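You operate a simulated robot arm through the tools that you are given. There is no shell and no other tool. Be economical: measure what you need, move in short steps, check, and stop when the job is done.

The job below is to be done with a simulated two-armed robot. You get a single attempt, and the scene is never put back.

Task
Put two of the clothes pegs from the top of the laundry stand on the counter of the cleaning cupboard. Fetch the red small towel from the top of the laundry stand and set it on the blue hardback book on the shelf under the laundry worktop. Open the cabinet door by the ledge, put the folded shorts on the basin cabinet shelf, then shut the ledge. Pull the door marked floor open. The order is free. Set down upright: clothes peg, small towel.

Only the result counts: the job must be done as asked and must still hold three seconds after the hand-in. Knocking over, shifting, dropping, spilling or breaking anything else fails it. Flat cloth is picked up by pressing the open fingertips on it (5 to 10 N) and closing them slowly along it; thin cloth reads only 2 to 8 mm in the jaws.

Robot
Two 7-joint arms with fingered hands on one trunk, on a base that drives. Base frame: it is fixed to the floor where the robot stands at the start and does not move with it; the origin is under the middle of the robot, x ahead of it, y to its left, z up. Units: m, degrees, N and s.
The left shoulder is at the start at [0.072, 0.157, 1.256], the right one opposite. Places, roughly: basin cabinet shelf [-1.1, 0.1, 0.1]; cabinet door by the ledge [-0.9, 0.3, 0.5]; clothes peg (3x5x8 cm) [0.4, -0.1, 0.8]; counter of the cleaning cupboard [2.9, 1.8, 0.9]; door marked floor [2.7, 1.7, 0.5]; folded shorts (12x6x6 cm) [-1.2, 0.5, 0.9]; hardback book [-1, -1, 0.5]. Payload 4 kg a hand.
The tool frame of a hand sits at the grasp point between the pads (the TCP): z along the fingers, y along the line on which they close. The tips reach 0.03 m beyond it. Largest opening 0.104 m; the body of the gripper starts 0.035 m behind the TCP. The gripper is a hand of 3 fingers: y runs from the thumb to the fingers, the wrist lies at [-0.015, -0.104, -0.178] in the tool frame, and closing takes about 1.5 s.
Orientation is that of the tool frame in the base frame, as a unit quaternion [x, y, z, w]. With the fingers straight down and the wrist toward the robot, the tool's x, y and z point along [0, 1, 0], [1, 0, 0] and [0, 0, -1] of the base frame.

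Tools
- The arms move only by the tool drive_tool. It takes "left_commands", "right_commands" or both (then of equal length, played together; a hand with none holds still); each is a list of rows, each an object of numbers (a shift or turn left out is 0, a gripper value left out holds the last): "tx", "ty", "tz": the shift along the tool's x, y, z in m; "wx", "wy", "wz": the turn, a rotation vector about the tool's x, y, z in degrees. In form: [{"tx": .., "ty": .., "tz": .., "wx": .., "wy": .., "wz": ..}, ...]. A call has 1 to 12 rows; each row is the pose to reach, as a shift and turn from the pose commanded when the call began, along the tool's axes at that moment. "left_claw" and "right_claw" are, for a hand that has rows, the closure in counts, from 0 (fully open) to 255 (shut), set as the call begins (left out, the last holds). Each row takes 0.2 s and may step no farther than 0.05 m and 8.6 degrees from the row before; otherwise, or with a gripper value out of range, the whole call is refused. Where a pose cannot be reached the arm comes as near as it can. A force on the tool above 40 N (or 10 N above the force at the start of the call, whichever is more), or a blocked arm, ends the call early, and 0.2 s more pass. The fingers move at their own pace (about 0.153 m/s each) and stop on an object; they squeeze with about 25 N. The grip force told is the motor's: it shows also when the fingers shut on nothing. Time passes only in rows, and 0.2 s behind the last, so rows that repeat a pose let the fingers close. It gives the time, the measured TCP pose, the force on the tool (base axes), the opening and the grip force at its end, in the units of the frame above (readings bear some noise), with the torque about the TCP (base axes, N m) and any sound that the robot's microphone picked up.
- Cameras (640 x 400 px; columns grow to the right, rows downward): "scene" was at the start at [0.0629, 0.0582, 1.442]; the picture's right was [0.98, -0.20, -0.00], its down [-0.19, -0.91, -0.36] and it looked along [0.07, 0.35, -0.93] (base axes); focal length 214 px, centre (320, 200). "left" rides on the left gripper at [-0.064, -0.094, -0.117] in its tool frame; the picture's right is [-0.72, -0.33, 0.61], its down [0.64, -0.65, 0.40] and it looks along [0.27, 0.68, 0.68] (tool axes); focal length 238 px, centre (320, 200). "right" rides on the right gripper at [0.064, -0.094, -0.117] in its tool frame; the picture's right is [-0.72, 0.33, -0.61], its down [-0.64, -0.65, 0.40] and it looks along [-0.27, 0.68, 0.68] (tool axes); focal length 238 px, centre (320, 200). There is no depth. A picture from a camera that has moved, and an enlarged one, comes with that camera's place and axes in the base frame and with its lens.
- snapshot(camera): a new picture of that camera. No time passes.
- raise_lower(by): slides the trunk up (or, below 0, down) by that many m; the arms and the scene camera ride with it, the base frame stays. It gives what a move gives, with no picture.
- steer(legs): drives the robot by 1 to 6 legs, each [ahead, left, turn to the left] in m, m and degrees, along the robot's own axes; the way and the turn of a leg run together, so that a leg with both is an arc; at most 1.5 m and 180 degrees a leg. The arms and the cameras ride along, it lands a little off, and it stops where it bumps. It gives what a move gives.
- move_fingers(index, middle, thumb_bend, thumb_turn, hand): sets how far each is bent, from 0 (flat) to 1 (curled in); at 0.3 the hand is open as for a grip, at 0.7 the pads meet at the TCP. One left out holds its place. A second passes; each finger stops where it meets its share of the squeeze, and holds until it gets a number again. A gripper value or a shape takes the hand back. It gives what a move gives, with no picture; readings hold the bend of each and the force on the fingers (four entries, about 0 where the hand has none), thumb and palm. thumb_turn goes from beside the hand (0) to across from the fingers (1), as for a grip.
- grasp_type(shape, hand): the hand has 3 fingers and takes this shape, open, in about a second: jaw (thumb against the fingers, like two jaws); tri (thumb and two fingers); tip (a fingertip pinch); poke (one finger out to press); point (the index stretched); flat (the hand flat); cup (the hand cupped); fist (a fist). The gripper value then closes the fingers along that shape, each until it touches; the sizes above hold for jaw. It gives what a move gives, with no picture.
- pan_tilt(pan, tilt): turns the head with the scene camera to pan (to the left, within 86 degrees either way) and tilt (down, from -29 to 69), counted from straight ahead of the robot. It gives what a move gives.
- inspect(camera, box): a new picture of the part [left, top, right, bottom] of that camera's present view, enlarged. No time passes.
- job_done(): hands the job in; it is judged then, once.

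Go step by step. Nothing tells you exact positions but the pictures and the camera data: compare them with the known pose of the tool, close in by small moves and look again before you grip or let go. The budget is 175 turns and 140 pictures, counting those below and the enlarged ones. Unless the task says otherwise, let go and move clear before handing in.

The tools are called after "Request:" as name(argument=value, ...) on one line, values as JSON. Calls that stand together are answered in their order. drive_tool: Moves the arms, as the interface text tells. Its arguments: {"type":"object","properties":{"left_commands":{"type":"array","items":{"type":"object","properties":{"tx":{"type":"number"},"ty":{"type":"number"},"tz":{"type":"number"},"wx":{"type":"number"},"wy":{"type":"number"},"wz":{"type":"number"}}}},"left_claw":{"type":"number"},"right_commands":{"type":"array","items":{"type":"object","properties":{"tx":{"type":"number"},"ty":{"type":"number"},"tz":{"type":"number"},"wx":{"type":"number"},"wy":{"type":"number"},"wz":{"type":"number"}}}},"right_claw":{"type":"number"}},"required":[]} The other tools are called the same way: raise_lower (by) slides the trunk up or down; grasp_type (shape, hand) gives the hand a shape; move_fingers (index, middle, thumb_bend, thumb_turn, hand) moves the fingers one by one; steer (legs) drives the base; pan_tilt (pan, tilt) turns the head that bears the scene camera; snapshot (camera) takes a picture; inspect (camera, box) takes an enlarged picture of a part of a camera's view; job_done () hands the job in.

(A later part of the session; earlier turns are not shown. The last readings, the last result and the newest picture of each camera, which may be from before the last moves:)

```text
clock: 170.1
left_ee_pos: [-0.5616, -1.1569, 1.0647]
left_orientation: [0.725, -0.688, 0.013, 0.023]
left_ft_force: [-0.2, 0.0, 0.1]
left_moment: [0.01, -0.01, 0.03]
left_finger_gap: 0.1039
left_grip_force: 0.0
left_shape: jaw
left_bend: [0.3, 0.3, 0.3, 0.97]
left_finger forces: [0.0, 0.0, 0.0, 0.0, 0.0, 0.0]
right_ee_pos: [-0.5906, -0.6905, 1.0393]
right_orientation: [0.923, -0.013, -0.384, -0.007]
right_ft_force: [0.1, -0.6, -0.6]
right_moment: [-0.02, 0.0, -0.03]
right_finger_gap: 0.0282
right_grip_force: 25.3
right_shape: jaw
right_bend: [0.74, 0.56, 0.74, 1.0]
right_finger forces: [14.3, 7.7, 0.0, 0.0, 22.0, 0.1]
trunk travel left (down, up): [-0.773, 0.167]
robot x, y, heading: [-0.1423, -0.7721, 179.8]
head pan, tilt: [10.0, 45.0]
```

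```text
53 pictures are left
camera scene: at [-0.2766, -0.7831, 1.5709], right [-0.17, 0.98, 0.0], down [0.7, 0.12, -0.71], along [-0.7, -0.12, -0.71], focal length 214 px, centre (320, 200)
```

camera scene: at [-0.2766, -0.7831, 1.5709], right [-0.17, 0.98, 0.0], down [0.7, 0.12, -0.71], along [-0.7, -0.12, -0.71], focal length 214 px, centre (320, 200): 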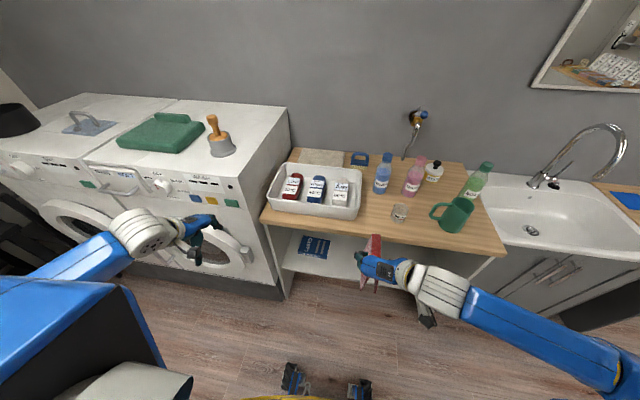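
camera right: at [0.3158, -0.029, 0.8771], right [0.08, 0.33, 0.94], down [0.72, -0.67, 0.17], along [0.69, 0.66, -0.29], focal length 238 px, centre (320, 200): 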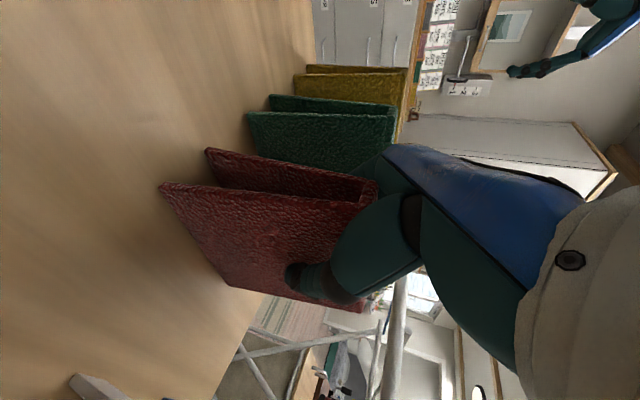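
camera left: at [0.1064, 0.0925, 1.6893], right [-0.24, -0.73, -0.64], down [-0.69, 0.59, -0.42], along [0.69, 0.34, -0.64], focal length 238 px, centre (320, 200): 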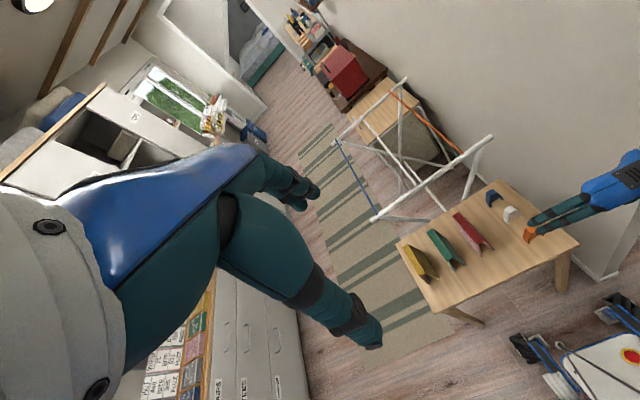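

Book at about [-0.97, -0.93, 0.47]. I'll retreat the left hand, lower the trunk while keeping the hand around z≈0.65 so the forearm can pass under the worktop.

Request:
drive_tool(left_commands=[{"ty": -0.02}, {"ty": -0.04}, {"ty": -0.06}, {"ty": -0.08}, {"ty": -0.1}, {"ty": -0.12}], right_commands=[{"ty": 0.015}, {"ty": 0.03}, {"ty": 0.045}, {"ty": 0.06}, {"ty": 0.07}, {"ty": 0.08}])

Request:
raise_lower(by=-0.4)

Request:
drive_tool(right_commands=[{"tx": -0.025, "tz": -0.025}, {"tx": -0.05, "tz": -0.05}, {"tx": -0.075, "tz": -0.075}, {"tx": -0.1, "tz": -0.1}, {"tx": -0.125, "tz": -0.125}])

Request:
raise_lower(by=-0.15)

Request:
pan_tilt(pan=0, tilt=30)

Request:
snapshot(camera="scene")

```text
clock: 171.5
left_ee_pos: [-0.4476, -1.1579, 1.0587]
left_orientation: [0.725, -0.689, 0.012, 0.021]
left_ft_force: [-1.3, 0.2, 0.0]
left_moment: [0.02, 0.02, 0.02]
left_finger_gap: 0.1041
left_grip_force: 0.1
left_shape: jaw
left_bend: [0.3, 0.3, 0.3, 0.97]
left_finger forces: [0.1, 0.0, 0.0, 0.0, 0.0, 0.0]
left hand out of reach, approached as far as the arm can: row 6
right_ee_pos: [-0.5954, -0.7733, 1.0392]
right_orientation: [0.923, -0.013, -0.384, -0.008]
right_ft_force: [-0.3, -0.4, -0.6]
right_moment: [0.02, -0.03, 0.01]
right_finger_gap: 0.0283
right_grip_force: 24.7
right_shape: jaw
right_bend: [0.74, 0.56, 0.74, 1.0]
right_finger forces: [14.3, 7.8, 0.0, 0.0, 22.2, 0.0]
trunk travel left (down, up): [-0.773, 0.167]
robot x, y, heading: [-0.1409, -0.7701, 180.0]
head pan, tilt: [10.0, 45.0]
```

```text
clock: 175.3
left_ee_pos: [-0.4468, -1.1583, 0.6595]
left_orientation: [0.725, -0.688, 0.013, 0.021]
left_ft_force: [0.2, -1.0, -0.4]
left_moment: [0.0, -0.02, -0.01]
left_finger_gap: 0.104
left_grip_force: 0.0
left_shape: jaw
left_bend: [0.3, 0.3, 0.3, 0.97]
left_finger forces: [0.1, 0.0, 0.0, 0.0, 0.0, 0.1]
right_ee_pos: [-0.5922, -0.7713, 0.6387]
right_orientation: [0.923, -0.013, -0.385, -0.007]
right_ft_force: [0.6, -0.5, -0.4]
right_moment: [-0.03, 0.0, -0.01]
right_finger_gap: 0.0281
right_grip_force: 25.2
right_shape: jaw
right_bend: [0.74, 0.56, 0.74, 1.0]
right_finger forces: [14.3, 7.8, 0.0, 0.0, 22.0, 0.0]
trunk travel left (down, up): [-0.373, 0.567]
robot x, y, heading: [-0.1467, -0.7711, 180.3]
head pan, tilt: [10.0, 45.0]
```

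```text
clock: 176.5
left_ee_pos: [-0.4467, -1.1575, 0.6594]
left_orientation: [0.726, -0.688, 0.013, 0.021]
left_ft_force: [0.4, 0.2, -0.1]
left_moment: [-0.02, -0.01, -0.02]
left_finger_gap: 0.1039
left_grip_force: 0.0
left_shape: jaw
left_bend: [0.3, 0.3, 0.3, 0.97]
left_finger forces: [0.0, 0.0, 0.1, 0.0, 0.1, 0.1]
right_ee_pos: [-0.5932, -0.774, 0.8151]
right_orientation: [0.923, -0.014, -0.385, -0.007]
right_ft_force: [0.6, 0.3, -2.0]
right_moment: [-0.03, -0.01, 0.01]
right_finger_gap: 0.0283
right_grip_force: 25.5
right_shape: jaw
right_bend: [0.74, 0.57, 0.74, 1.0]
right_finger forces: [14.3, 7.8, 0.0, 0.0, 22.1, 0.0]
trunk travel left (down, up): [-0.373, 0.567]
robot x, y, heading: [-0.1491, -0.7708, 179.9]
head pan, tilt: [10.0, 45.0]
```

```text
clock: 178.2
left_ee_pos: [-0.4456, -1.1571, 0.5099]
left_orientation: [0.725, -0.688, 0.013, 0.022]
left_ft_force: [0.0, 0.3, 1.0]
left_moment: [-0.01, 0.0, 0.01]
left_finger_gap: 0.1038
left_grip_force: 0.1
left_shape: jaw
left_bend: [0.3, 0.3, 0.3, 0.97]
left_finger forces: [0.0, 0.0, 0.0, 0.0, 0.0, 0.1]
right_ee_pos: [-0.5929, -0.773, 0.6658]
right_orientation: [0.922, -0.013, -0.386, -0.007]
right_ft_force: [0.3, -0.6, -1.3]
right_moment: [0.02, -0.01, -0.02]
right_finger_gap: 0.0282
right_grip_force: 25.1
right_shape: jaw
right_bend: [0.74, 0.57, 0.74, 1.0]
right_finger forces: [14.2, 7.7, 0.1, 0.0, 22.1, 0.0]
trunk travel left (down, up): [-0.223, 0.717]
robot x, y, heading: [-0.1446, -0.7697, 180.2]
head pan, tilt: [10.0, 45.0]
```

```text
clock: 179.0
left_ee_pos: [-0.4452, -1.1574, 0.5097]
left_orientation: [0.725, -0.689, 0.013, 0.022]
left_ft_force: [-0.1, -0.2, 0.6]
left_moment: [0.01, 0.03, 0.04]
left_finger_gap: 0.104
left_grip_force: 0.1
left_shape: jaw
left_bend: [0.3, 0.3, 0.3, 0.97]
left_finger forces: [0.1, 0.0, 0.0, 0.0, 0.0, 0.1]
right_ee_pos: [-0.5933, -0.7729, 0.6648]
right_orientation: [0.923, -0.013, -0.384, -0.007]
right_ft_force: [0.5, -0.2, -1.5]
right_moment: [-0.02, -0.02, 0.0]
right_finger_gap: 0.028
right_grip_force: 25.0
right_shape: jaw
right_bend: [0.74, 0.57, 0.74, 1.0]
right_finger forces: [14.2, 7.8, 0.0, 0.1, 22.1, 0.0]
trunk travel left (down, up): [-0.223, 0.717]
robot x, y, heading: [-0.1447, -0.7708, 180.1]
head pan, tilt: [0.0, 30.0]
```

```text
52 pictures are left
camera scene: at [-0.2861, -0.7705, 1.0434], right [0.0, 1.0, 0.0], down [0.5, 0.0, -0.86], along [-0.86, 0.0, -0.5], focal length 214 px, centre (320, 200)
```

scene: 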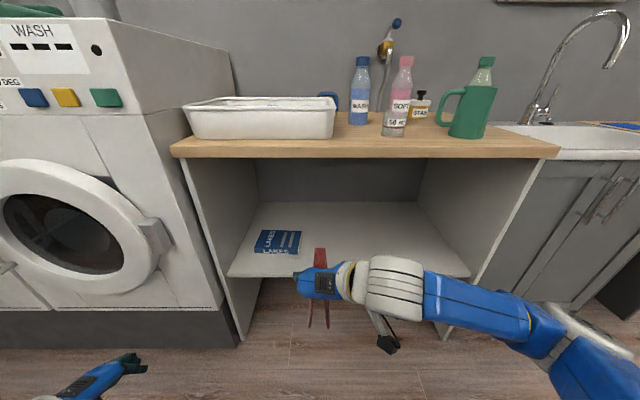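

Clear view: book top z≈0.465, center ≈(-0.97, -0.945), about 0.17 wide × 0.115 deep; worktop underside ≈0.87. Move the base left 0.17 and forward 0.15.

Request:
steer(legs=[[0, 0.172, 0], [0.15, 0, 0]])

Request:
snapshot(camera="scene")

```text
clock: 181.4
left_ee_pos: [-0.5958, -1.3271, 0.5087]
left_orientation: [0.725, -0.688, 0.014, 0.02]
left_ft_force: [-0.6, 0.4, 0.1]
left_moment: [-0.04, -0.01, -0.01]
left_finger_gap: 0.1041
left_grip_force: 0.0
left_shape: jaw
left_bend: [0.3, 0.3, 0.3, 0.97]
left_finger forces: [0.1, 0.0, 0.0, 0.0, 0.1, 0.0]
right_ee_pos: [-0.7428, -0.9442, 0.6637]
right_orientation: [0.923, -0.014, -0.384, -0.007]
right_ft_force: [-0.4, 0.2, -0.5]
right_moment: [-0.03, -0.05, 0.0]
right_finger_gap: 0.0282
right_grip_force: 25.1
right_shape: jaw
right_bend: [0.74, 0.57, 0.74, 1.0]
right_finger forces: [14.2, 7.9, 0.0, 0.0, 22.2, 0.0]
trunk travel left (down, up): [-0.223, 0.717]
robot x, y, heading: [-0.2952, -0.9424, 179.8]
head pan, tilt: [0.0, 30.0]
```

```text
51 pictures are left
camera scene: at [-0.4355, -0.9423, 1.0433], right [0.0, 1.0, 0.0], down [0.5, 0.0, -0.86], along [-0.86, 0.0, -0.5], focal length 214 px, centre (320, 200)
```

scene: 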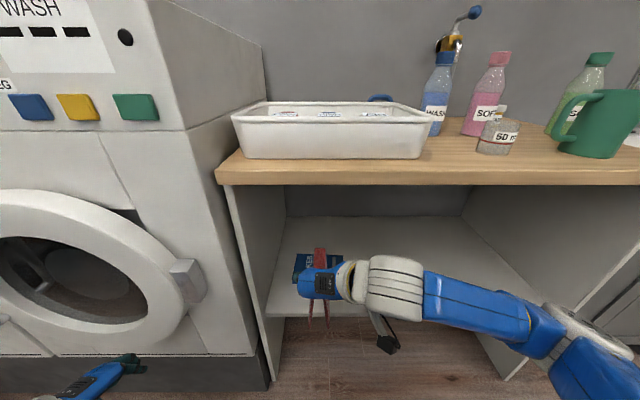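

Aligned in y. Extend the arm horizontally by 0.2 over the book.

Request:
drive_tool(right_commands=[{"tx": -0.025, "tz": 0.025}, {"tx": -0.05, "tz": 0.05}, {"tx": -0.075, "tz": 0.075}, {"tx": -0.1, "tz": 0.1}, {"tx": -0.125, "tz": 0.125}, {"tx": -0.144, "tz": 0.144}])

Request:
inspect(camera="scene", box=[220, 180, 460, 340])

Request:
snapshot(camera="right")

```text
clock: 182.8
left_ee_pos: [-0.5958, -1.3278, 0.509]
left_orientation: [0.724, -0.689, 0.014, 0.02]
left_ft_force: [0.2, -0.6, 0.2]
left_moment: [0.0, -0.01, 0.02]
left_finger_gap: 0.1041
left_grip_force: 0.1
left_shape: jaw
left_bend: [0.3, 0.3, 0.3, 0.97]
left_finger forces: [0.0, 0.1, 0.1, 0.1, 0.0, 0.0]
right_ee_pos: [-0.9459, -0.9372, 0.668]
right_orientation: [0.923, -0.015, -0.384, -0.009]
right_ft_force: [-0.8, 0.1, -0.1]
right_moment: [0.0, 0.0, -0.01]
right_finger_gap: 0.0279
right_grip_force: 25.2
right_shape: jaw
right_bend: [0.74, 0.57, 0.74, 1.0]
right_finger forces: [14.3, 7.8, 0.0, 0.0, 22.1, 0.1]
trunk travel left (down, up): [-0.223, 0.717]
robot x, y, heading: [-0.292, -0.9387, 179.8]
head pan, tilt: [0.0, 30.0]
```

```text
2.50 times, centred on (340, 260) of scene
camera zoom: at [-0.4351, -0.9417, 1.0434], right [0.0, 1.0, 0.0], down [0.5, 0.0, -0.86], along [-0.86, 0.0, -0.5], focal length 536 px, centre (270, 50)
```

zoom: 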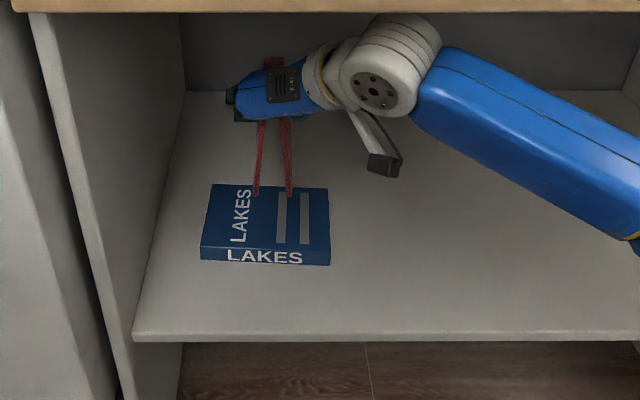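

```text
49 pictures are left
camera right: at [-0.8145, -0.8482, 0.7034], right [-0.08, -0.33, 0.94], down [-0.72, 0.68, 0.17], along [-0.69, -0.66, -0.29], focal length 238 px, centre (320, 200)
```

right: 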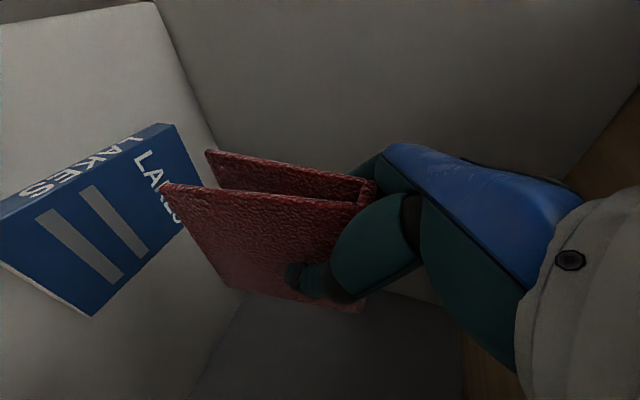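

Book and towel are well aligned (needs ~8 mm more depth). Lower toward the book.

Request:
drive_tool(right_commands=[{"tx": 0.01, "ty": 0.005, "tz": 0.022}, {"tx": 0.028, "ty": 0.005, "tz": 0.04}, {"tx": 0.042, "ty": 0.005, "tz": 0.054}, {"tx": 0.052, "ty": 0.005, "tz": 0.064}])

Request:
inspect(camera="scene", box=[220, 180, 460, 340])

Request:
snapshot(camera="right")

```text
clock: 183.8
left_ee_pos: [-0.5952, -1.3283, 0.5097]
left_orientation: [0.724, -0.689, 0.013, 0.022]
left_ft_force: [-0.4, -0.2, 1.1]
left_moment: [0.01, 0.01, 0.01]
left_finger_gap: 0.104
left_grip_force: 0.1
left_shape: jaw
left_bend: [0.3, 0.3, 0.3, 0.97]
left_finger forces: [0.1, 0.1, 0.0, 0.0, 0.0, 0.0]
right_ee_pos: [-0.953, -0.941, 0.5846]
right_orientation: [0.923, -0.015, -0.384, -0.008]
right_ft_force: [-0.9, 0.5, -0.3]
right_moment: [-0.02, 0.0, 0.0]
right_finger_gap: 0.0283
right_grip_force: 25.2
right_shape: jaw
right_bend: [0.74, 0.57, 0.74, 1.0]
right_finger forces: [14.3, 7.7, 0.1, 0.0, 22.1, 0.1]
trunk travel left (down, up): [-0.223, 0.717]
robot x, y, heading: [-0.2928, -0.9418, 179.8]
head pan, tilt: [0.0, 30.0]
```

```text
2.50 times, centred on (340, 260) of scene
camera zoom: at [-0.435, -0.9414, 1.0434], right [0.0, 1.0, 0.0], down [0.5, 0.0, -0.86], along [-0.86, 0.0, -0.5], focal length 536 px, centre (270, 50)
```

zoom: 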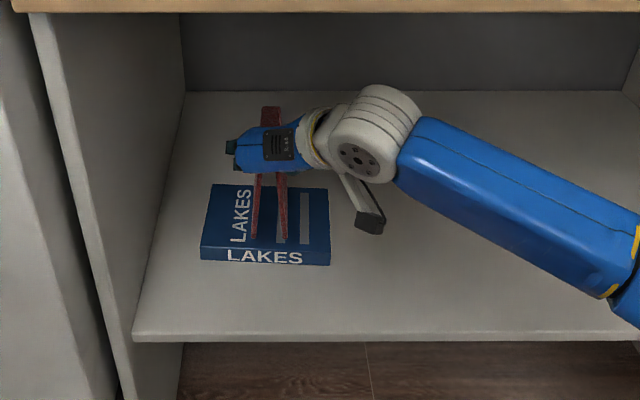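

```text
47 pictures are left
camera right: at [-0.8223, -0.8519, 0.6209], right [-0.08, -0.33, 0.94], down [-0.72, 0.68, 0.17], along [-0.69, -0.66, -0.29], focal length 238 px, centre (320, 200)
```

right: 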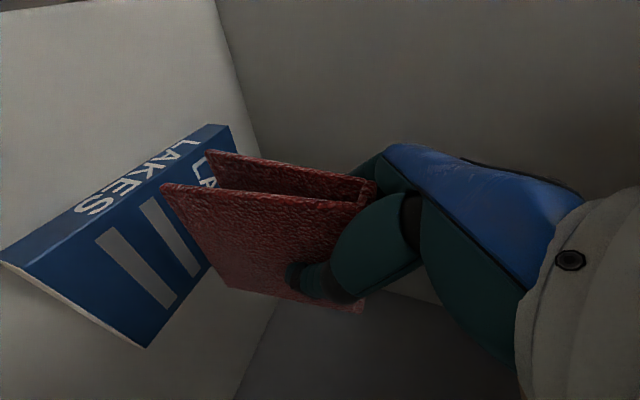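

About 1.5 cm left; lower gently until contact.

Request:
drive_tool(right_commands=[{"tx": 0.003, "tz": 0.003}, {"tx": 0.006, "tz": 0.006}, {"tx": 0.0085, "tz": 0.0085}, {"tx": 0.0105, "tz": 0.0105}, {"tx": 0.012, "tz": 0.012}, {"tx": 0.0135, "tz": 0.0135}])

```text
clock: 185.2
left_ee_pos: [-0.5957, -1.3283, 0.5103]
left_orientation: [0.725, -0.689, 0.013, 0.022]
left_ft_force: [-0.1, -0.4, 0.2]
left_moment: [-0.02, -0.01, 0.05]
left_finger_gap: 0.1041
left_grip_force: 0.0
left_shape: jaw
left_bend: [0.3, 0.3, 0.3, 0.97]
left_finger forces: [0.0, 0.0, 0.1, 0.0, 0.0, 0.0]
right_ee_pos: [-0.9531, -0.941, 0.5642]
right_orientation: [0.923, -0.014, -0.384, -0.008]
right_ft_force: [0.3, -0.5, 0.0]
right_moment: [-0.02, 0.0, 0.0]
right_finger_gap: 0.028
right_grip_force: 25.1
right_shape: jaw
right_bend: [0.74, 0.57, 0.74, 1.0]
right_finger forces: [14.4, 7.8, 0.0, 0.0, 22.1, 0.0]
trunk travel left (down, up): [-0.223, 0.717]
robot x, y, heading: [-0.2914, -0.9397, 180.1]
head pan, tilt: [0.0, 30.0]
```

No contact yet; continue in ~2 mm steps.

Request:
drive_tool(right_commands=[{"tx": 0.0015, "tz": 0.0015}, {"tx": 0.003, "tz": 0.003}, {"tx": 0.0045, "tz": 0.0045}, {"tx": 0.006, "tz": 0.006}, {"tx": 0.0075, "tz": 0.0075}, {"tx": 0.009, "tz": 0.009}, {"tx": 0.0105, "tz": 0.0105}])

Request:
inspect(camera="scene", box=[260, 200, 400, 310])

```text
clock: 186.8
left_ee_pos: [-0.5947, -1.3275, 0.5098]
left_orientation: [0.725, -0.689, 0.013, 0.022]
left_ft_force: [-0.3, 0.8, 0.5]
left_moment: [-0.01, -0.01, 0.01]
left_finger_gap: 0.104
left_grip_force: 0.2
left_shape: jaw
left_bend: [0.3, 0.3, 0.3, 0.97]
left_finger forces: [0.0, 0.1, 0.0, 0.1, 0.0, 0.0]
right_ee_pos: [-0.9543, -0.9418, 0.5489]
right_orientation: [0.923, -0.015, -0.385, -0.009]
right_ft_force: [0.4, -0.2, -1.2]
right_moment: [0.0, -0.03, -0.02]
right_finger_gap: 0.0283
right_grip_force: 25.1
right_shape: jaw
right_bend: [0.74, 0.57, 0.74, 1.0]
right_finger forces: [14.3, 7.7, 0.0, 0.0, 22.1, 0.0]
trunk travel left (down, up): [-0.223, 0.717]
robot x, y, heading: [-0.2911, -0.9412, 179.8]
head pan, tilt: [0.0, 30.0]
```

```text
3.64 times, centred on (330, 255) of scene
camera zoom: at [-0.4349, -0.9415, 1.0434], right [0.0, 1.0, 0.0], down [0.5, 0.0, -0.87], along [-0.87, 0.0, -0.5], focal length 780 px, centre (284, 0)
```

zoom: 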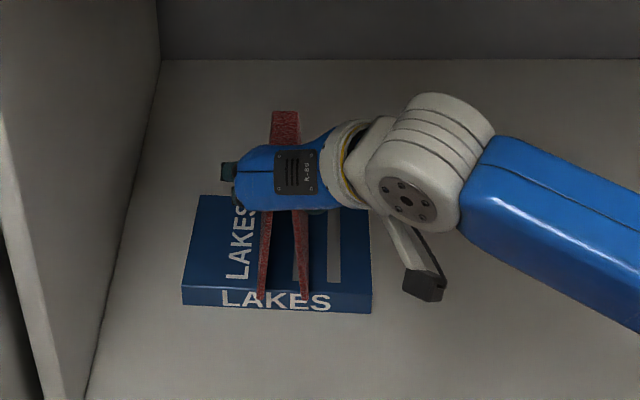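

The book top is actually lower (z≈0.436, x from -0.93 to -1.05), so I'm still just above it. Shift 1 cm deeper and keep lowering.

Request:
drive_tool(right_commands=[{"tx": -0.009, "tz": 0.005}, {"tx": -0.0085, "tz": 0.0085}, {"tx": -0.007, "tz": 0.01}, {"tx": -0.0055, "tz": 0.0115}, {"tx": -0.004, "tz": 0.013}, {"tx": -0.0025, "tz": 0.0145}, {"tx": -0.001, "tz": 0.016}])

Request:
inspect(camera="scene", box=[260, 200, 400, 310])

```text
clock: 188.4
left_ee_pos: [-0.595, -1.3271, 0.5101]
left_orientation: [0.724, -0.689, 0.013, 0.023]
left_ft_force: [-0.1, -0.5, -0.9]
left_moment: [-0.01, -0.06, -0.02]
left_finger_gap: 0.1039
left_grip_force: 0.0
left_shape: jaw
left_bend: [0.3, 0.3, 0.3, 0.97]
left_finger forces: [0.0, 0.1, 0.0, 0.1, 0.0, 0.0]
right_ee_pos: [-0.9653, -0.9408, 0.5424]
right_orientation: [0.922, -0.014, -0.386, -0.006]
right_ft_force: [-0.2, 1.0, 8.1]
right_moment: [-0.02, 0.1, -0.09]
right_finger_gap: 0.0283
right_grip_force: 25.3
right_shape: jaw
right_bend: [0.74, 0.57, 0.74, 1.0]
right_finger forces: [15.1, 8.0, 0.0, 0.0, 24.2, 0.0]
trunk travel left (down, up): [-0.223, 0.717]
robot x, y, heading: [-0.2908, -0.9417, 180.1]
head pan, tilt: [0.0, 30.0]
```

```text
3.64 times, centred on (330, 255) of scene
camera zoom: at [-0.4333, -0.9412, 1.0439], right [0.0, 1.0, 0.0], down [0.5, 0.0, -0.87], along [-0.87, 0.0, -0.5], focal length 780 px, centre (284, 0)
```

zoom: 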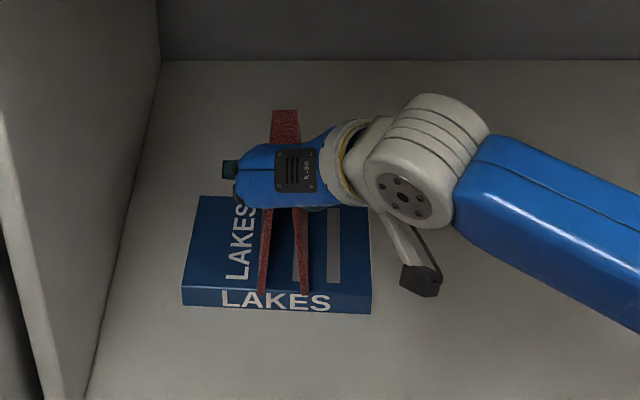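

Contact with the book and well aligned. Release and retreat along the finger axis.

Request:
drive_tool(right_commands=[{"tz": 0}, {"tz": 0}, {"tz": 0}, {"tz": 0}, {"tz": 0}, {"tz": 0}], right_claw=0)

Request:
inspect(camera="scene", box=[260, 200, 400, 310])

```text
clock: 189.8
left_ee_pos: [-0.594, -1.3282, 0.5114]
left_orientation: [0.725, -0.689, 0.014, 0.022]
left_ft_force: [-0.2, -0.2, -0.2]
left_moment: [-0.01, 0.03, 0.03]
left_finger_gap: 0.1041
left_grip_force: 0.0
left_shape: jaw
left_bend: [0.3, 0.3, 0.3, 0.97]
left_finger forces: [0.1, 0.0, 0.0, 0.1, 0.1, 0.1]
right_ee_pos: [-0.9652, -0.9415, 0.5398]
right_orientation: [0.923, -0.015, -0.385, -0.008]
right_ft_force: [0.6, 1.1, 0.0]
right_moment: [0.04, -0.01, -0.02]
right_finger_gap: 0.1039
right_grip_force: 0.1
right_shape: jaw
right_bend: [0.3, 0.3, 0.3, 0.98]
right_finger forces: [0.1, 0.0, 0.0, 0.1, 0.1, 0.2]
trunk travel left (down, up): [-0.223, 0.717]
robot x, y, heading: [-0.2907, -0.9386, 180.0]
head pan, tilt: [0.0, 30.0]
```

```text
3.64 times, centred on (330, 255) of scene
camera zoom: at [-0.4347, -0.9416, 1.0435], right [0.0, 1.0, 0.0], down [0.5, 0.0, -0.87], along [-0.87, 0.0, -0.5], focal length 780 px, centre (284, 0)
```

zoom: 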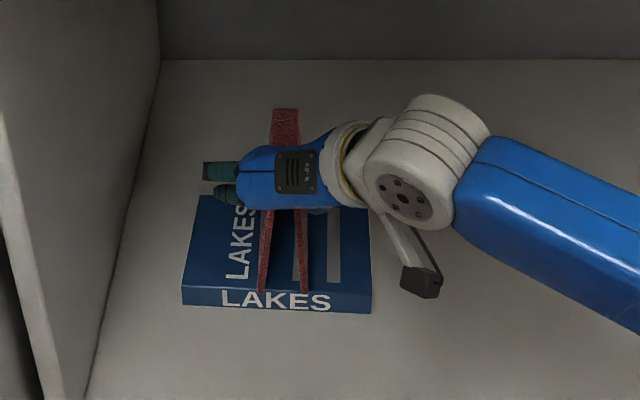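

Request:
drive_tool(right_commands=[{"tx": -0.006, "tz": -0.02}, {"tx": -0.01, "tz": -0.05}, {"tx": -0.01, "tz": -0.08}, {"tx": 0.005, "tz": -0.11}, {"tx": 0.03, "tz": -0.14}, {"tx": 0.055, "tz": -0.17}, {"tx": 0.08, "tz": -0.195}])

Request:
steer(legs=[[-0.2, 0, 0]])

Request:
inspect(camera="scene", box=[220, 160, 420, 300])

```text
clock: 191.4
left_ee_pos: [-0.5936, -1.3281, 0.5101]
left_orientation: [0.724, -0.689, 0.013, 0.021]
left_ft_force: [0.3, 0.7, 0.5]
left_moment: [0.0, 0.01, 0.03]
left_finger_gap: 0.1039
left_grip_force: 0.0
left_shape: jaw
left_bend: [0.3, 0.3, 0.3, 0.97]
left_finger forces: [0.1, 0.1, 0.0, 0.0, 0.0, 0.0]
right_ee_pos: [-0.7715, -0.9468, 0.6192]
right_orientation: [0.923, -0.014, -0.385, -0.007]
right_ft_force: [-0.2, 0.5, -0.4]
right_moment: [0.02, -0.02, -0.02]
right_finger_gap: 0.1035
right_grip_force: 0.1
right_shape: jaw
right_bend: [0.3, 0.3, 0.3, 0.98]
right_finger forces: [0.0, 0.0, 0.0, 0.0, 0.0, 0.1]
trunk travel left (down, up): [-0.223, 0.717]
robot x, y, heading: [-0.2912, -0.9419, 179.8]
head pan, tilt: [0.0, 30.0]
```

```text
clock: 193.0
left_ee_pos: [-0.3942, -1.3277, 0.5091]
left_orientation: [0.722, -0.691, 0.013, 0.022]
left_ft_force: [0.5, 0.8, -0.8]
left_moment: [0.04, 0.02, 0.01]
left_finger_gap: 0.1041
left_grip_force: 0.1
left_shape: jaw
left_bend: [0.3, 0.3, 0.3, 0.97]
left_finger forces: [0.0, 0.0, 0.0, 0.1, 0.0, 0.0]
right_ee_pos: [-0.5697, -0.9466, 0.6201]
right_orientation: [0.923, -0.016, -0.385, -0.008]
right_ft_force: [0.0, 0.4, 0.5]
right_moment: [0.0, 0.02, 0.0]
right_finger_gap: 0.1037
right_grip_force: 0.0
right_shape: jaw
right_bend: [0.3, 0.3, 0.3, 0.98]
right_finger forces: [0.0, 0.1, 0.0, 0.0, 0.0, 0.0]
trunk travel left (down, up): [-0.223, 0.717]
robot x, y, heading: [-0.092, -0.9406, 179.6]
head pan, tilt: [0.0, 30.0]
```

```text
2.86 times, centred on (320, 230) of scene
camera zoom: at [-0.232, -0.9416, 1.0437], right [0.01, 1.0, 0.0], down [0.5, 0.0, -0.87], along [-0.87, 0.01, -0.5], focal length 613 px, centre (320, 114)
```

zoom: 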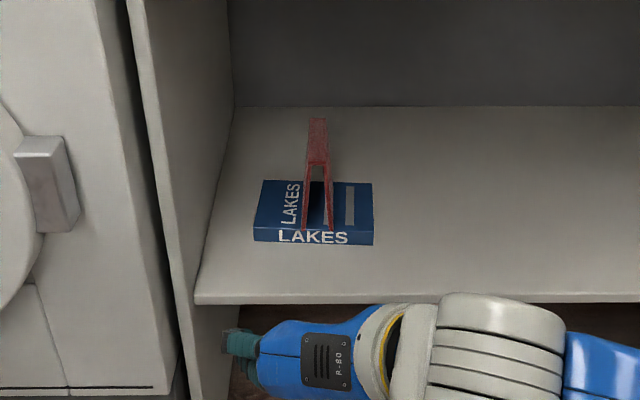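

Towel stands upright on the book. Now raise the trunk and go back to the stand for the pegs.

Request:
raise_lower(by=0.4)

Request:
raise_lower(by=0.1)

Request:
steer(legs=[[0, -1.06, 0], [0.2, 0, 0], [0, 0, -179.8]])

Request:
pan_tilt(pan=-10, tilt=58)

```text
clock: 196.9
left_ee_pos: [-0.3948, -1.3275, 0.9097]
left_orientation: [0.723, -0.69, 0.013, 0.022]
left_ft_force: [-0.6, -0.3, 0.0]
left_moment: [0.01, -0.01, 0.03]
left_finger_gap: 0.104
left_grip_force: 0.0
left_shape: jaw
left_bend: [0.3, 0.3, 0.3, 0.97]
left_finger forces: [0.1, 0.0, 0.0, 0.0, 0.0, 0.0]
right_ee_pos: [-0.5699, -0.9478, 1.0197]
right_orientation: [0.923, -0.016, -0.385, -0.008]
right_ft_force: [0.3, -0.8, -0.6]
right_moment: [0.0, 0.03, -0.01]
right_finger_gap: 0.1035
right_grip_force: 0.0
right_shape: jaw
right_bend: [0.3, 0.3, 0.3, 0.98]
right_finger forces: [0.0, 0.0, 0.0, 0.0, 0.0, 0.1]
trunk travel left (down, up): [-0.623, 0.317]
robot x, y, heading: [-0.0869, -0.9431, 179.6]
head pan, tilt: [0.0, 30.0]
```

```text
clock: 198.2
left_ee_pos: [-0.3944, -1.3282, 1.0103]
left_orientation: [0.724, -0.69, 0.013, 0.021]
left_ft_force: [-0.5, -0.1, 0.0]
left_moment: [0.03, -0.01, 0.0]
left_finger_gap: 0.1041
left_grip_force: 0.1
left_shape: jaw
left_bend: [0.3, 0.3, 0.3, 0.97]
left_finger forces: [0.1, 0.0, 0.1, 0.1, 0.0, 0.0]
right_ee_pos: [-0.5708, -0.9467, 1.1197]
right_orientation: [0.923, -0.016, -0.385, -0.008]
right_ft_force: [-0.3, -0.3, -0.3]
right_moment: [0.03, 0.0, -0.01]
right_finger_gap: 0.1036
right_grip_force: 0.0
right_shape: jaw
right_bend: [0.3, 0.3, 0.3, 0.98]
right_finger forces: [0.1, 0.0, 0.1, 0.1, 0.0, 0.0]
trunk travel left (down, up): [-0.723, 0.217]
robot x, y, heading: [-0.0921, -0.9432, 179.5]
head pan, tilt: [0.0, 30.0]
```

```text
clock: 212.3
left_ee_pos: [0.0574, 0.4736, 1.0091]
left_orientation: [0.717, 0.697, 0.022, -0.013]
left_ft_force: [-0.1, 0.9, -0.6]
left_moment: [0.0, -0.01, 0.01]
left_finger_gap: 0.104
left_grip_force: 0.0
left_shape: jaw
left_bend: [0.3, 0.3, 0.3, 0.97]
left_finger forces: [0.0, 0.0, 0.0, 0.1, 0.0, 0.0]
right_ee_pos: [0.2037, 0.0804, 1.1193]
right_orientation: [0.05, 0.921, -0.021, 0.385]
right_ft_force: [0.0, -0.2, -0.9]
right_moment: [-0.02, -0.01, 0.0]
right_finger_gap: 0.1037
right_grip_force: 0.1
right_shape: jaw
right_bend: [0.3, 0.3, 0.3, 0.98]
right_finger forces: [0.0, 0.0, 0.0, 0.0, 0.1, 0.0]
trunk travel left (down, up): [-0.723, 0.217]
robot x, y, heading: [-0.2792, 0.1107, -4.8]
head pan, tilt: [0.0, 30.0]
```

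```text
clock: 213.2
left_ee_pos: [0.0577, 0.4746, 1.0095]
left_orientation: [0.717, 0.697, 0.022, -0.012]
left_ft_force: [0.2, 0.2, 0.0]
left_moment: [0.05, 0.02, -0.01]
left_finger_gap: 0.1038
left_grip_force: 0.2
left_shape: jaw
left_bend: [0.3, 0.3, 0.3, 0.97]
left_finger forces: [0.0, 0.1, 0.1, 0.0, 0.0, 0.0]
right_ee_pos: [0.2025, 0.0806, 1.1199]
right_orientation: [0.05, 0.921, -0.022, 0.385]
right_ft_force: [0.0, -0.1, -0.4]
right_moment: [-0.01, -0.02, 0.01]
right_finger_gap: 0.1037
right_grip_force: 0.0
right_shape: jaw
right_bend: [0.3, 0.3, 0.3, 0.98]
right_finger forces: [0.0, 0.1, 0.0, 0.0, 0.0, 0.1]
trunk travel left (down, up): [-0.723, 0.217]
robot x, y, heading: [-0.2781, 0.1112, -4.5]
head pan, tilt: [-10.0, 58.0]
```

Straighten heading, drive in toward the pegs and lower.

Request:
steer(legs=[[0, 0, 4.5], [0.17, -0.08, 0]])

Request:
drive_tool(right_commands=[{"ty": -0.03}, {"ty": -0.06}, {"ty": -0.09}])

Request:
raise_lower(by=-0.22)

Request:
snapshot(camera="right")

Request:
inspect(camera="scene", box=[230, 130, 430, 290])

```text
clock: 215.2
left_ee_pos: [0.1961, 0.4195, 1.0089]
left_orientation: [0.688, 0.725, 0.022, -0.011]
left_ft_force: [0.2, 0.9, 0.3]
left_moment: [-0.03, 0.01, -0.01]
left_finger_gap: 0.1041
left_grip_force: 0.1
left_shape: jaw
left_bend: [0.3, 0.3, 0.3, 0.97]
left_finger forces: [0.0, 0.0, 0.1, 0.1, 0.1, 0.0]
right_ee_pos: [0.3721, 0.0404, 1.1219]
right_orientation: [0.013, 0.922, -0.007, 0.386]
right_ft_force: [-0.2, 1.2, 0.3]
right_moment: [-0.03, -0.03, 0.0]
right_finger_gap: 0.1036
right_grip_force: 0.0
right_shape: jaw
right_bend: [0.3, 0.3, 0.3, 0.98]
right_finger forces: [0.1, 0.1, 0.0, 0.0, 0.0, 0.0]
trunk travel left (down, up): [-0.723, 0.217]
robot x, y, heading: [-0.1045, 0.0322, 0.3]
head pan, tilt: [-10.0, 58.0]
```

```text
clock: 216.0
left_ee_pos: [0.1989, 0.4159, 1.0102]
left_orientation: [0.688, 0.725, 0.022, -0.014]
left_ft_force: [-0.3, -0.4, 0.7]
left_moment: [0.02, 0.0, -0.01]
left_finger_gap: 0.104
left_grip_force: 0.1
left_shape: jaw
left_bend: [0.3, 0.3, 0.3, 0.97]
left_finger forces: [0.1, 0.0, 0.0, 0.0, 0.1, 0.0]
right_ee_pos: [0.3722, -0.0543, 1.1199]
right_orientation: [0.013, 0.923, -0.006, 0.385]
right_ft_force: [0.8, 0.8, 0.2]
right_moment: [0.0, -0.01, 0.01]
right_finger_gap: 0.1036
right_grip_force: 0.1
right_shape: jaw
right_bend: [0.3, 0.3, 0.3, 0.98]
right_finger forces: [0.0, 0.0, 0.0, 0.0, 0.1, 0.0]
trunk travel left (down, up): [-0.723, 0.217]
robot x, y, heading: [-0.1005, 0.0316, 0.1]
head pan, tilt: [-10.0, 58.0]
```

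```text
clock: 218.4
left_ee_pos: [0.1998, 0.4181, 0.7902]
left_orientation: [0.688, 0.725, 0.021, -0.013]
left_ft_force: [0.0, 0.5, 0.4]
left_moment: [0.03, 0.04, 0.01]
left_finger_gap: 0.1039
left_grip_force: 0.2
left_shape: jaw
left_bend: [0.3, 0.3, 0.3, 0.97]
left_finger forces: [0.0, 0.0, 0.0, 0.0, 0.1, 0.0]
right_ee_pos: [0.3716, -0.0533, 0.8987]
right_orientation: [0.015, 0.923, -0.007, 0.385]
right_ft_force: [0.4, -0.2, 0.3]
right_moment: [-0.02, -0.02, 0.03]
right_finger_gap: 0.1041
right_grip_force: 0.0
right_shape: jaw
right_bend: [0.3, 0.3, 0.3, 0.98]
right_finger forces: [0.1, 0.0, 0.0, 0.0, 0.1, 0.0]
trunk travel left (down, up): [-0.503, 0.437]
robot x, y, heading: [-0.1044, 0.0318, -0.1]
head pan, tilt: [-10.0, 58.0]
```

```text
42 pictures are left
camera right: at [0.2409, -0.1436, 0.9356], right [0.08, 0.33, 0.94], down [0.72, -0.67, 0.17], along [0.69, 0.66, -0.29], focal length 238 px, centre (320, 200)
```

right: 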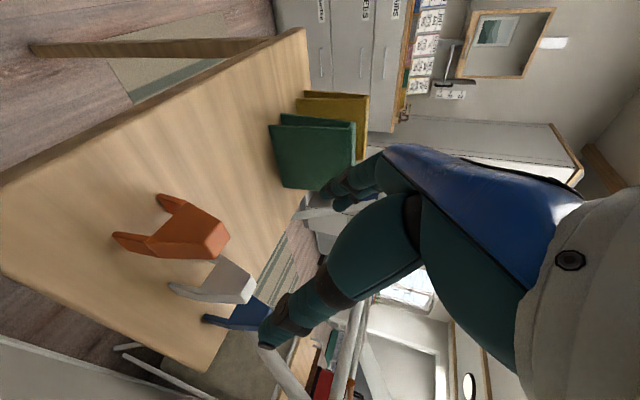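

```text
2.50 times, centred on (330, 210) of scene
camera zoom: at [0.0163, 0.02, 1.2839], right [-0.17, -0.98, 0.0], down [-0.84, 0.15, -0.53], along [0.52, -0.09, -0.85], focal length 536 px, centre (295, 175)
```

zoom: 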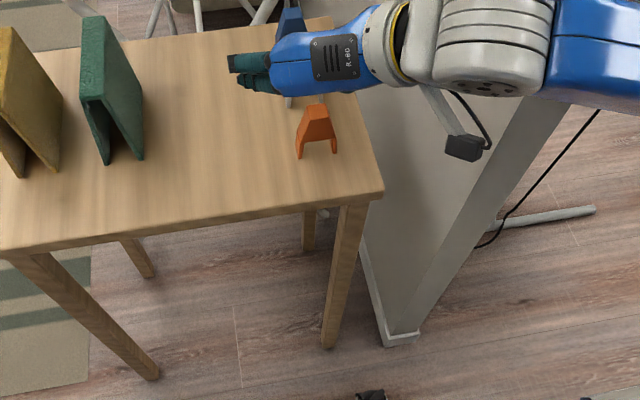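

The pegs are actually ~8 cm tall: orange peg center ≈(0.388, -0.067), top z≈0.81. Descend straddling it and close.

Request:
drive_tool(right_commands=[{"ty": -0.014, "tx": 0.012, "tz": 0.02}, {"ty": -0.014, "tx": 0.032, "tz": 0.04}, {"ty": -0.014, "tx": 0.052, "tz": 0.06}, {"ty": -0.014, "tx": 0.07, "tz": 0.078}, {"ty": -0.014, "tx": 0.084, "tz": 0.092}])

Request:
snapshot(camera="right")

```text
clock: 219.6
left_ee_pos: [0.1999, 0.4176, 0.79]
left_orientation: [0.688, 0.725, 0.021, -0.014]
left_ft_force: [0.4, 0.5, -0.6]
left_moment: [0.01, 0.03, -0.01]
left_finger_gap: 0.1041
left_grip_force: 0.1
left_shape: jaw
left_bend: [0.3, 0.3, 0.3, 0.97]
left_finger forces: [0.1, 0.1, 0.1, 0.0, 0.0, 0.1]
right_ee_pos: [0.3785, -0.0682, 0.7742]
right_orientation: [0.013, 0.923, -0.007, 0.385]
right_ft_force: [-0.3, -0.1, 1.0]
right_moment: [-0.01, 0.02, -0.02]
right_finger_gap: 0.1039
right_grip_force: 0.1
right_shape: jaw
right_bend: [0.3, 0.3, 0.3, 0.98]
right_finger forces: [0.0, 0.1, 0.0, 0.1, 0.0, 0.1]
trunk travel left (down, up): [-0.503, 0.437]
robot x, y, heading: [-0.1042, 0.0326, -0.2]
head pan, tilt: [-10.0, 58.0]
```

```text
40 pictures are left
camera right: at [0.2481, -0.1587, 0.8111], right [0.08, 0.33, 0.94], down [0.72, -0.67, 0.17], along [0.69, 0.66, -0.29], focal length 238 px, centre (320, 200)
```

right: 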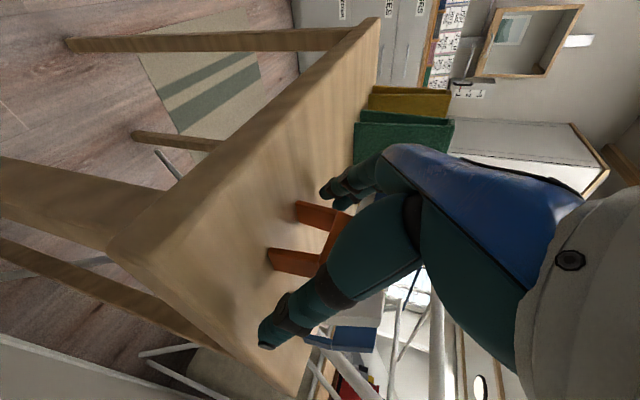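

Peg sits between thumb and fingers. Close and lift.

Request:
drive_tool(right_commands=[{"tz": 0}, {"tz": 0}, {"tz": 0}, {"tz": 0}, {"tz": 0}, {"tz": 0}, {"tz": 0}, {"tz": 0}], right_claw=255)

Request:
drive_tool(right_commands=[{"tx": -0.015, "tz": -0.015}, {"tx": -0.04, "tz": -0.04}, {"tx": -0.065, "tz": -0.065}, {"tx": -0.09, "tz": -0.09}, {"tx": -0.115, "tz": -0.115}, {"tx": -0.14, "tz": -0.14}])

Request:
snapshot(camera="right")

```text
clock: 221.4
left_ee_pos: [0.1989, 0.4173, 0.7898]
left_orientation: [0.688, 0.725, 0.021, -0.014]
left_ft_force: [0.1, -0.2, -0.2]
left_moment: [-0.01, 0.01, 0.0]
left_finger_gap: 0.1043
left_grip_force: 0.1
left_shape: jaw
left_bend: [0.3, 0.3, 0.3, 0.97]
left_finger forces: [0.1, 0.1, 0.0, 0.0, 0.0, 0.0]
right_ee_pos: [0.3786, -0.0675, 0.7759]
right_orientation: [0.015, 0.923, -0.006, 0.385]
right_ft_force: [0.1, -1.0, 0.6]
right_moment: [-0.02, -0.01, 0.01]
right_finger_gap: 0.0139
right_grip_force: 25.0
right_shape: jaw
right_bend: [0.76, 0.7, 0.79, 1.0]
right_finger forces: [14.5, 0.1, 0.0, 0.1, 18.1, 0.0]
trunk travel left (down, up): [-0.503, 0.437]
robot x, y, heading: [-0.1048, 0.0325, -0.1]
head pan, tilt: [-10.0, 58.0]
```

```text
clock: 222.8
left_ee_pos: [0.1999, 0.4169, 0.7893]
left_orientation: [0.688, 0.725, 0.022, -0.014]
left_ft_force: [-0.1, -0.2, -0.1]
left_moment: [-0.01, -0.02, 0.02]
left_finger_gap: 0.104
left_grip_force: 0.0
left_shape: jaw
left_bend: [0.3, 0.3, 0.3, 0.97]
left_finger forces: [0.0, 0.0, 0.0, 0.0, 0.0, 0.1]
right_ee_pos: [0.3763, -0.0664, 0.9731]
right_orientation: [0.014, 0.923, -0.007, 0.385]
right_ft_force: [0.3, 0.6, -1.1]
right_moment: [0.02, -0.03, 0.01]
right_finger_gap: 0.014
right_grip_force: 24.7
right_shape: jaw
right_bend: [0.76, 0.7, 0.79, 1.0]
right_finger forces: [14.3, 0.0, 0.0, 0.1, 17.7, 0.0]
trunk travel left (down, up): [-0.503, 0.437]
robot x, y, heading: [-0.1038, 0.0329, -0.1]
head pan, tilt: [-10.0, 58.0]
```

```text
39 pictures are left
camera right: at [0.2453, -0.1576, 1.0091], right [0.08, 0.33, 0.94], down [0.72, -0.67, 0.17], along [0.69, 0.66, -0.29], focal length 238 px, centre (320, 200)
```

right: 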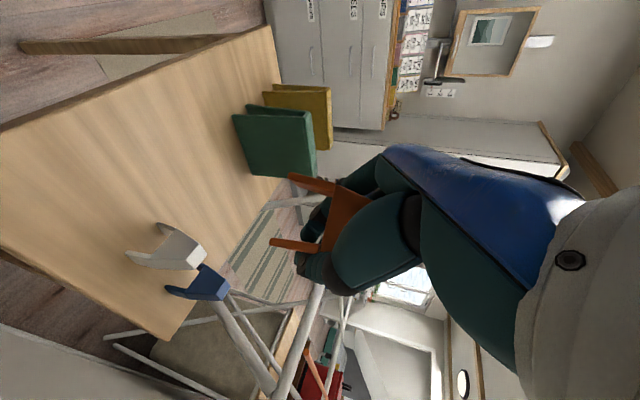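

Orange peg is held upright. Raise up and drive down the corridor towards the cleaning cupboard.

Request:
raise_lower(by=0.35)

Request:
steer(legs=[[-0.22, 0, 0], [0, 0.85, 0], [1.5, 0, 0], [1.1, 0, 0]])

Request:
pan_tilt(pan=50, tilt=30)

Request:
snapshot(camera="scene")

```text
clock: 226.2
left_ee_pos: [0.2002, 0.4172, 1.1399]
left_orientation: [0.687, 0.726, 0.02, -0.013]
left_ft_force: [0.2, 0.0, -0.2]
left_moment: [-0.01, -0.02, 0.0]
left_finger_gap: 0.104
left_grip_force: 0.0
left_shape: jaw
left_bend: [0.3, 0.3, 0.3, 0.97]
left_finger forces: [0.0, 0.1, 0.1, 0.0, 0.0, 0.0]
right_ee_pos: [0.3769, -0.0672, 1.3222]
right_orientation: [0.015, 0.923, -0.007, 0.385]
right_ft_force: [-0.3, 0.6, 0.2]
right_moment: [-0.02, -0.02, -0.02]
right_finger_gap: 0.0137
right_grip_force: 25.3
right_shape: jaw
right_bend: [0.76, 0.7, 0.79, 1.0]
right_finger forces: [14.3, 0.0, 0.1, 0.0, 17.8, 0.0]
trunk travel left (down, up): [-0.853, 0.087]
robot x, y, heading: [-0.1002, 0.0314, -0.0]
head pan, tilt: [-10.0, 58.0]
```

```text
clock: 239.7
left_ee_pos: [1.475, 1.2943, 1.1426]
left_orientation: [0.679, 0.733, 0.023, -0.012]
left_ft_force: [0.2, 0.8, 0.3]
left_moment: [-0.02, 0.02, 0.0]
left_finger_gap: 0.1041
left_grip_force: 0.0
left_shape: jaw
left_bend: [0.3, 0.3, 0.3, 0.97]
left_finger forces: [0.1, 0.0, 0.0, 0.0, 0.1, 0.0]
right_ee_pos: [1.6605, 0.8104, 1.3243]
right_orientation: [0.008, 0.921, -0.002, 0.388]
right_ft_force: [0.1, -0.6, -0.5]
right_moment: [-0.01, 0.0, 0.03]
right_finger_gap: 0.0139
right_grip_force: 25.0
right_shape: jaw
right_bend: [0.76, 0.7, 0.79, 1.0]
right_finger forces: [14.3, 0.0, 0.0, 0.0, 17.8, 0.0]
trunk travel left (down, up): [-0.853, 0.087]
robot x, y, heading: [1.1831, 0.9105, 0.6]
head pan, tilt: [-10.0, 58.0]
stopped in leg 4: the robot was blocked; the commanded pose is now the measured one
```

```text
clock: 241.0
left_ee_pos: [1.4756, 1.2941, 1.1426]
left_orientation: [0.681, 0.732, 0.024, -0.014]
left_ft_force: [-0.5, -0.2, 0.0]
left_moment: [-0.04, 0.01, 0.01]
left_finger_gap: 0.104
left_grip_force: 0.0
left_shape: jaw
left_bend: [0.3, 0.3, 0.3, 0.97]
left_finger forces: [0.0, 0.1, 0.1, 0.0, 0.1, 0.0]
right_ee_pos: [1.6602, 0.813, 1.3256]
right_orientation: [0.008, 0.921, -0.001, 0.389]
right_ft_force: [-0.2, -0.2, -0.6]
right_moment: [0.03, 0.04, 0.01]
right_finger_gap: 0.0135
right_grip_force: 24.7
right_shape: jaw
right_bend: [0.76, 0.7, 0.79, 1.0]
right_finger forces: [14.2, 0.0, 0.1, 0.0, 17.8, 0.0]
trunk travel left (down, up): [-0.853, 0.087]
robot x, y, heading: [1.1909, 0.9098, 0.7]
head pan, tilt: [50.0, 30.0]
```

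```text
38 pictures are left
camera scene: at [1.2842, 0.9701, 1.6747], right [0.77, -0.63, 0.0], down [-0.31, -0.38, -0.87], along [0.55, 0.67, -0.49], focal length 214 px, centre (320, 200)
```

scene: 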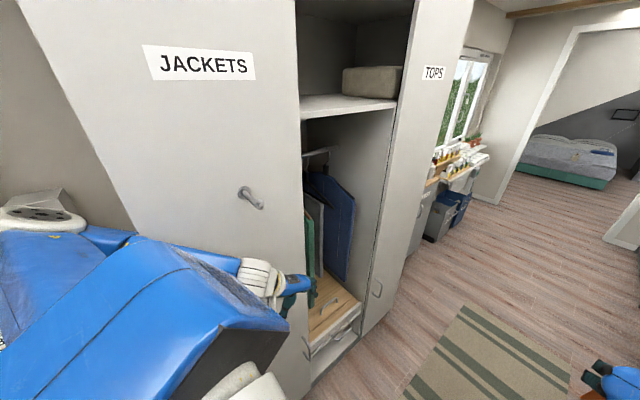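

The left elbow met the wardrobe front. Shift right 0.25 and continue.

Request:
steer(legs=[[-0.06, -0.12, 0], [0, -0.15, -1], [1.45, 0, 0]])

Request:
pan_tilt(pan=70, tilt=32)

Request:
snapshot(camera="scene")

```text
clock: 250.1
left_ee_pos: [2.8833, 1.016, 1.1392]
left_orientation: [0.689, 0.724, 0.021, -0.014]
left_ft_force: [-0.7, -1.0, 0.9]
left_moment: [-0.02, -0.01, 0.03]
left_finger_gap: 0.1039
left_grip_force: 0.1
left_shape: jaw
left_bend: [0.3, 0.3, 0.3, 0.97]
left_finger forces: [0.0, 0.1, 0.0, 0.1, 0.0, 0.0]
right_ee_pos: [3.0588, 0.5293, 1.3218]
right_orientation: [0.018, 0.923, -0.007, 0.385]
right_ft_force: [0.1, 0.4, 0.3]
right_moment: [0.0, 0.01, -0.01]
right_finger_gap: 0.0137
right_grip_force: 24.8
right_shape: jaw
right_bend: [0.76, 0.7, 0.79, 1.0]
right_finger forces: [14.0, 0.1, 0.1, 0.0, 17.5, 0.2]
trunk travel left (down, up): [-0.853, 0.087]
robot x, y, heading: [2.5813, 0.63, -0.2]
head pan, tilt: [50.0, 30.0]
```

```text
clock: 250.9
left_ee_pos: [2.8847, 1.0166, 1.1384]
left_orientation: [0.689, 0.725, 0.019, -0.014]
left_ft_force: [-0.7, 0.4, -0.2]
left_moment: [-0.03, 0.02, 0.03]
left_finger_gap: 0.104
left_grip_force: 0.0
left_shape: jaw
left_bend: [0.3, 0.3, 0.3, 0.97]
left_finger forces: [0.1, 0.0, 0.0, 0.0, 0.0, 0.0]
right_ee_pos: [3.0603, 0.5309, 1.3221]
right_orientation: [0.017, 0.923, -0.008, 0.384]
right_ft_force: [-0.2, 0.4, -0.6]
right_moment: [-0.04, 0.01, 0.0]
right_finger_gap: 0.0137
right_grip_force: 24.6
right_shape: jaw
right_bend: [0.76, 0.7, 0.79, 1.0]
right_finger forces: [14.1, 0.1, 0.0, 0.0, 17.5, 0.0]
trunk travel left (down, up): [-0.853, 0.087]
robot x, y, heading: [2.5783, 0.6293, -0.3]
head pan, tilt: [70.0, 32.0]
```

```text
37 pictures are left
camera scene: at [2.6631, 0.7171, 1.6704], right [0.94, -0.35, 0.0], down [-0.19, -0.5, -0.85], along [0.3, 0.79, -0.53], focal length 214 px, centre (320, 200)
```

scene: 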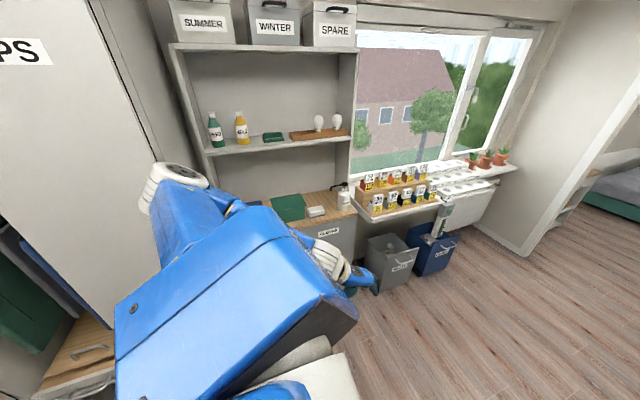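

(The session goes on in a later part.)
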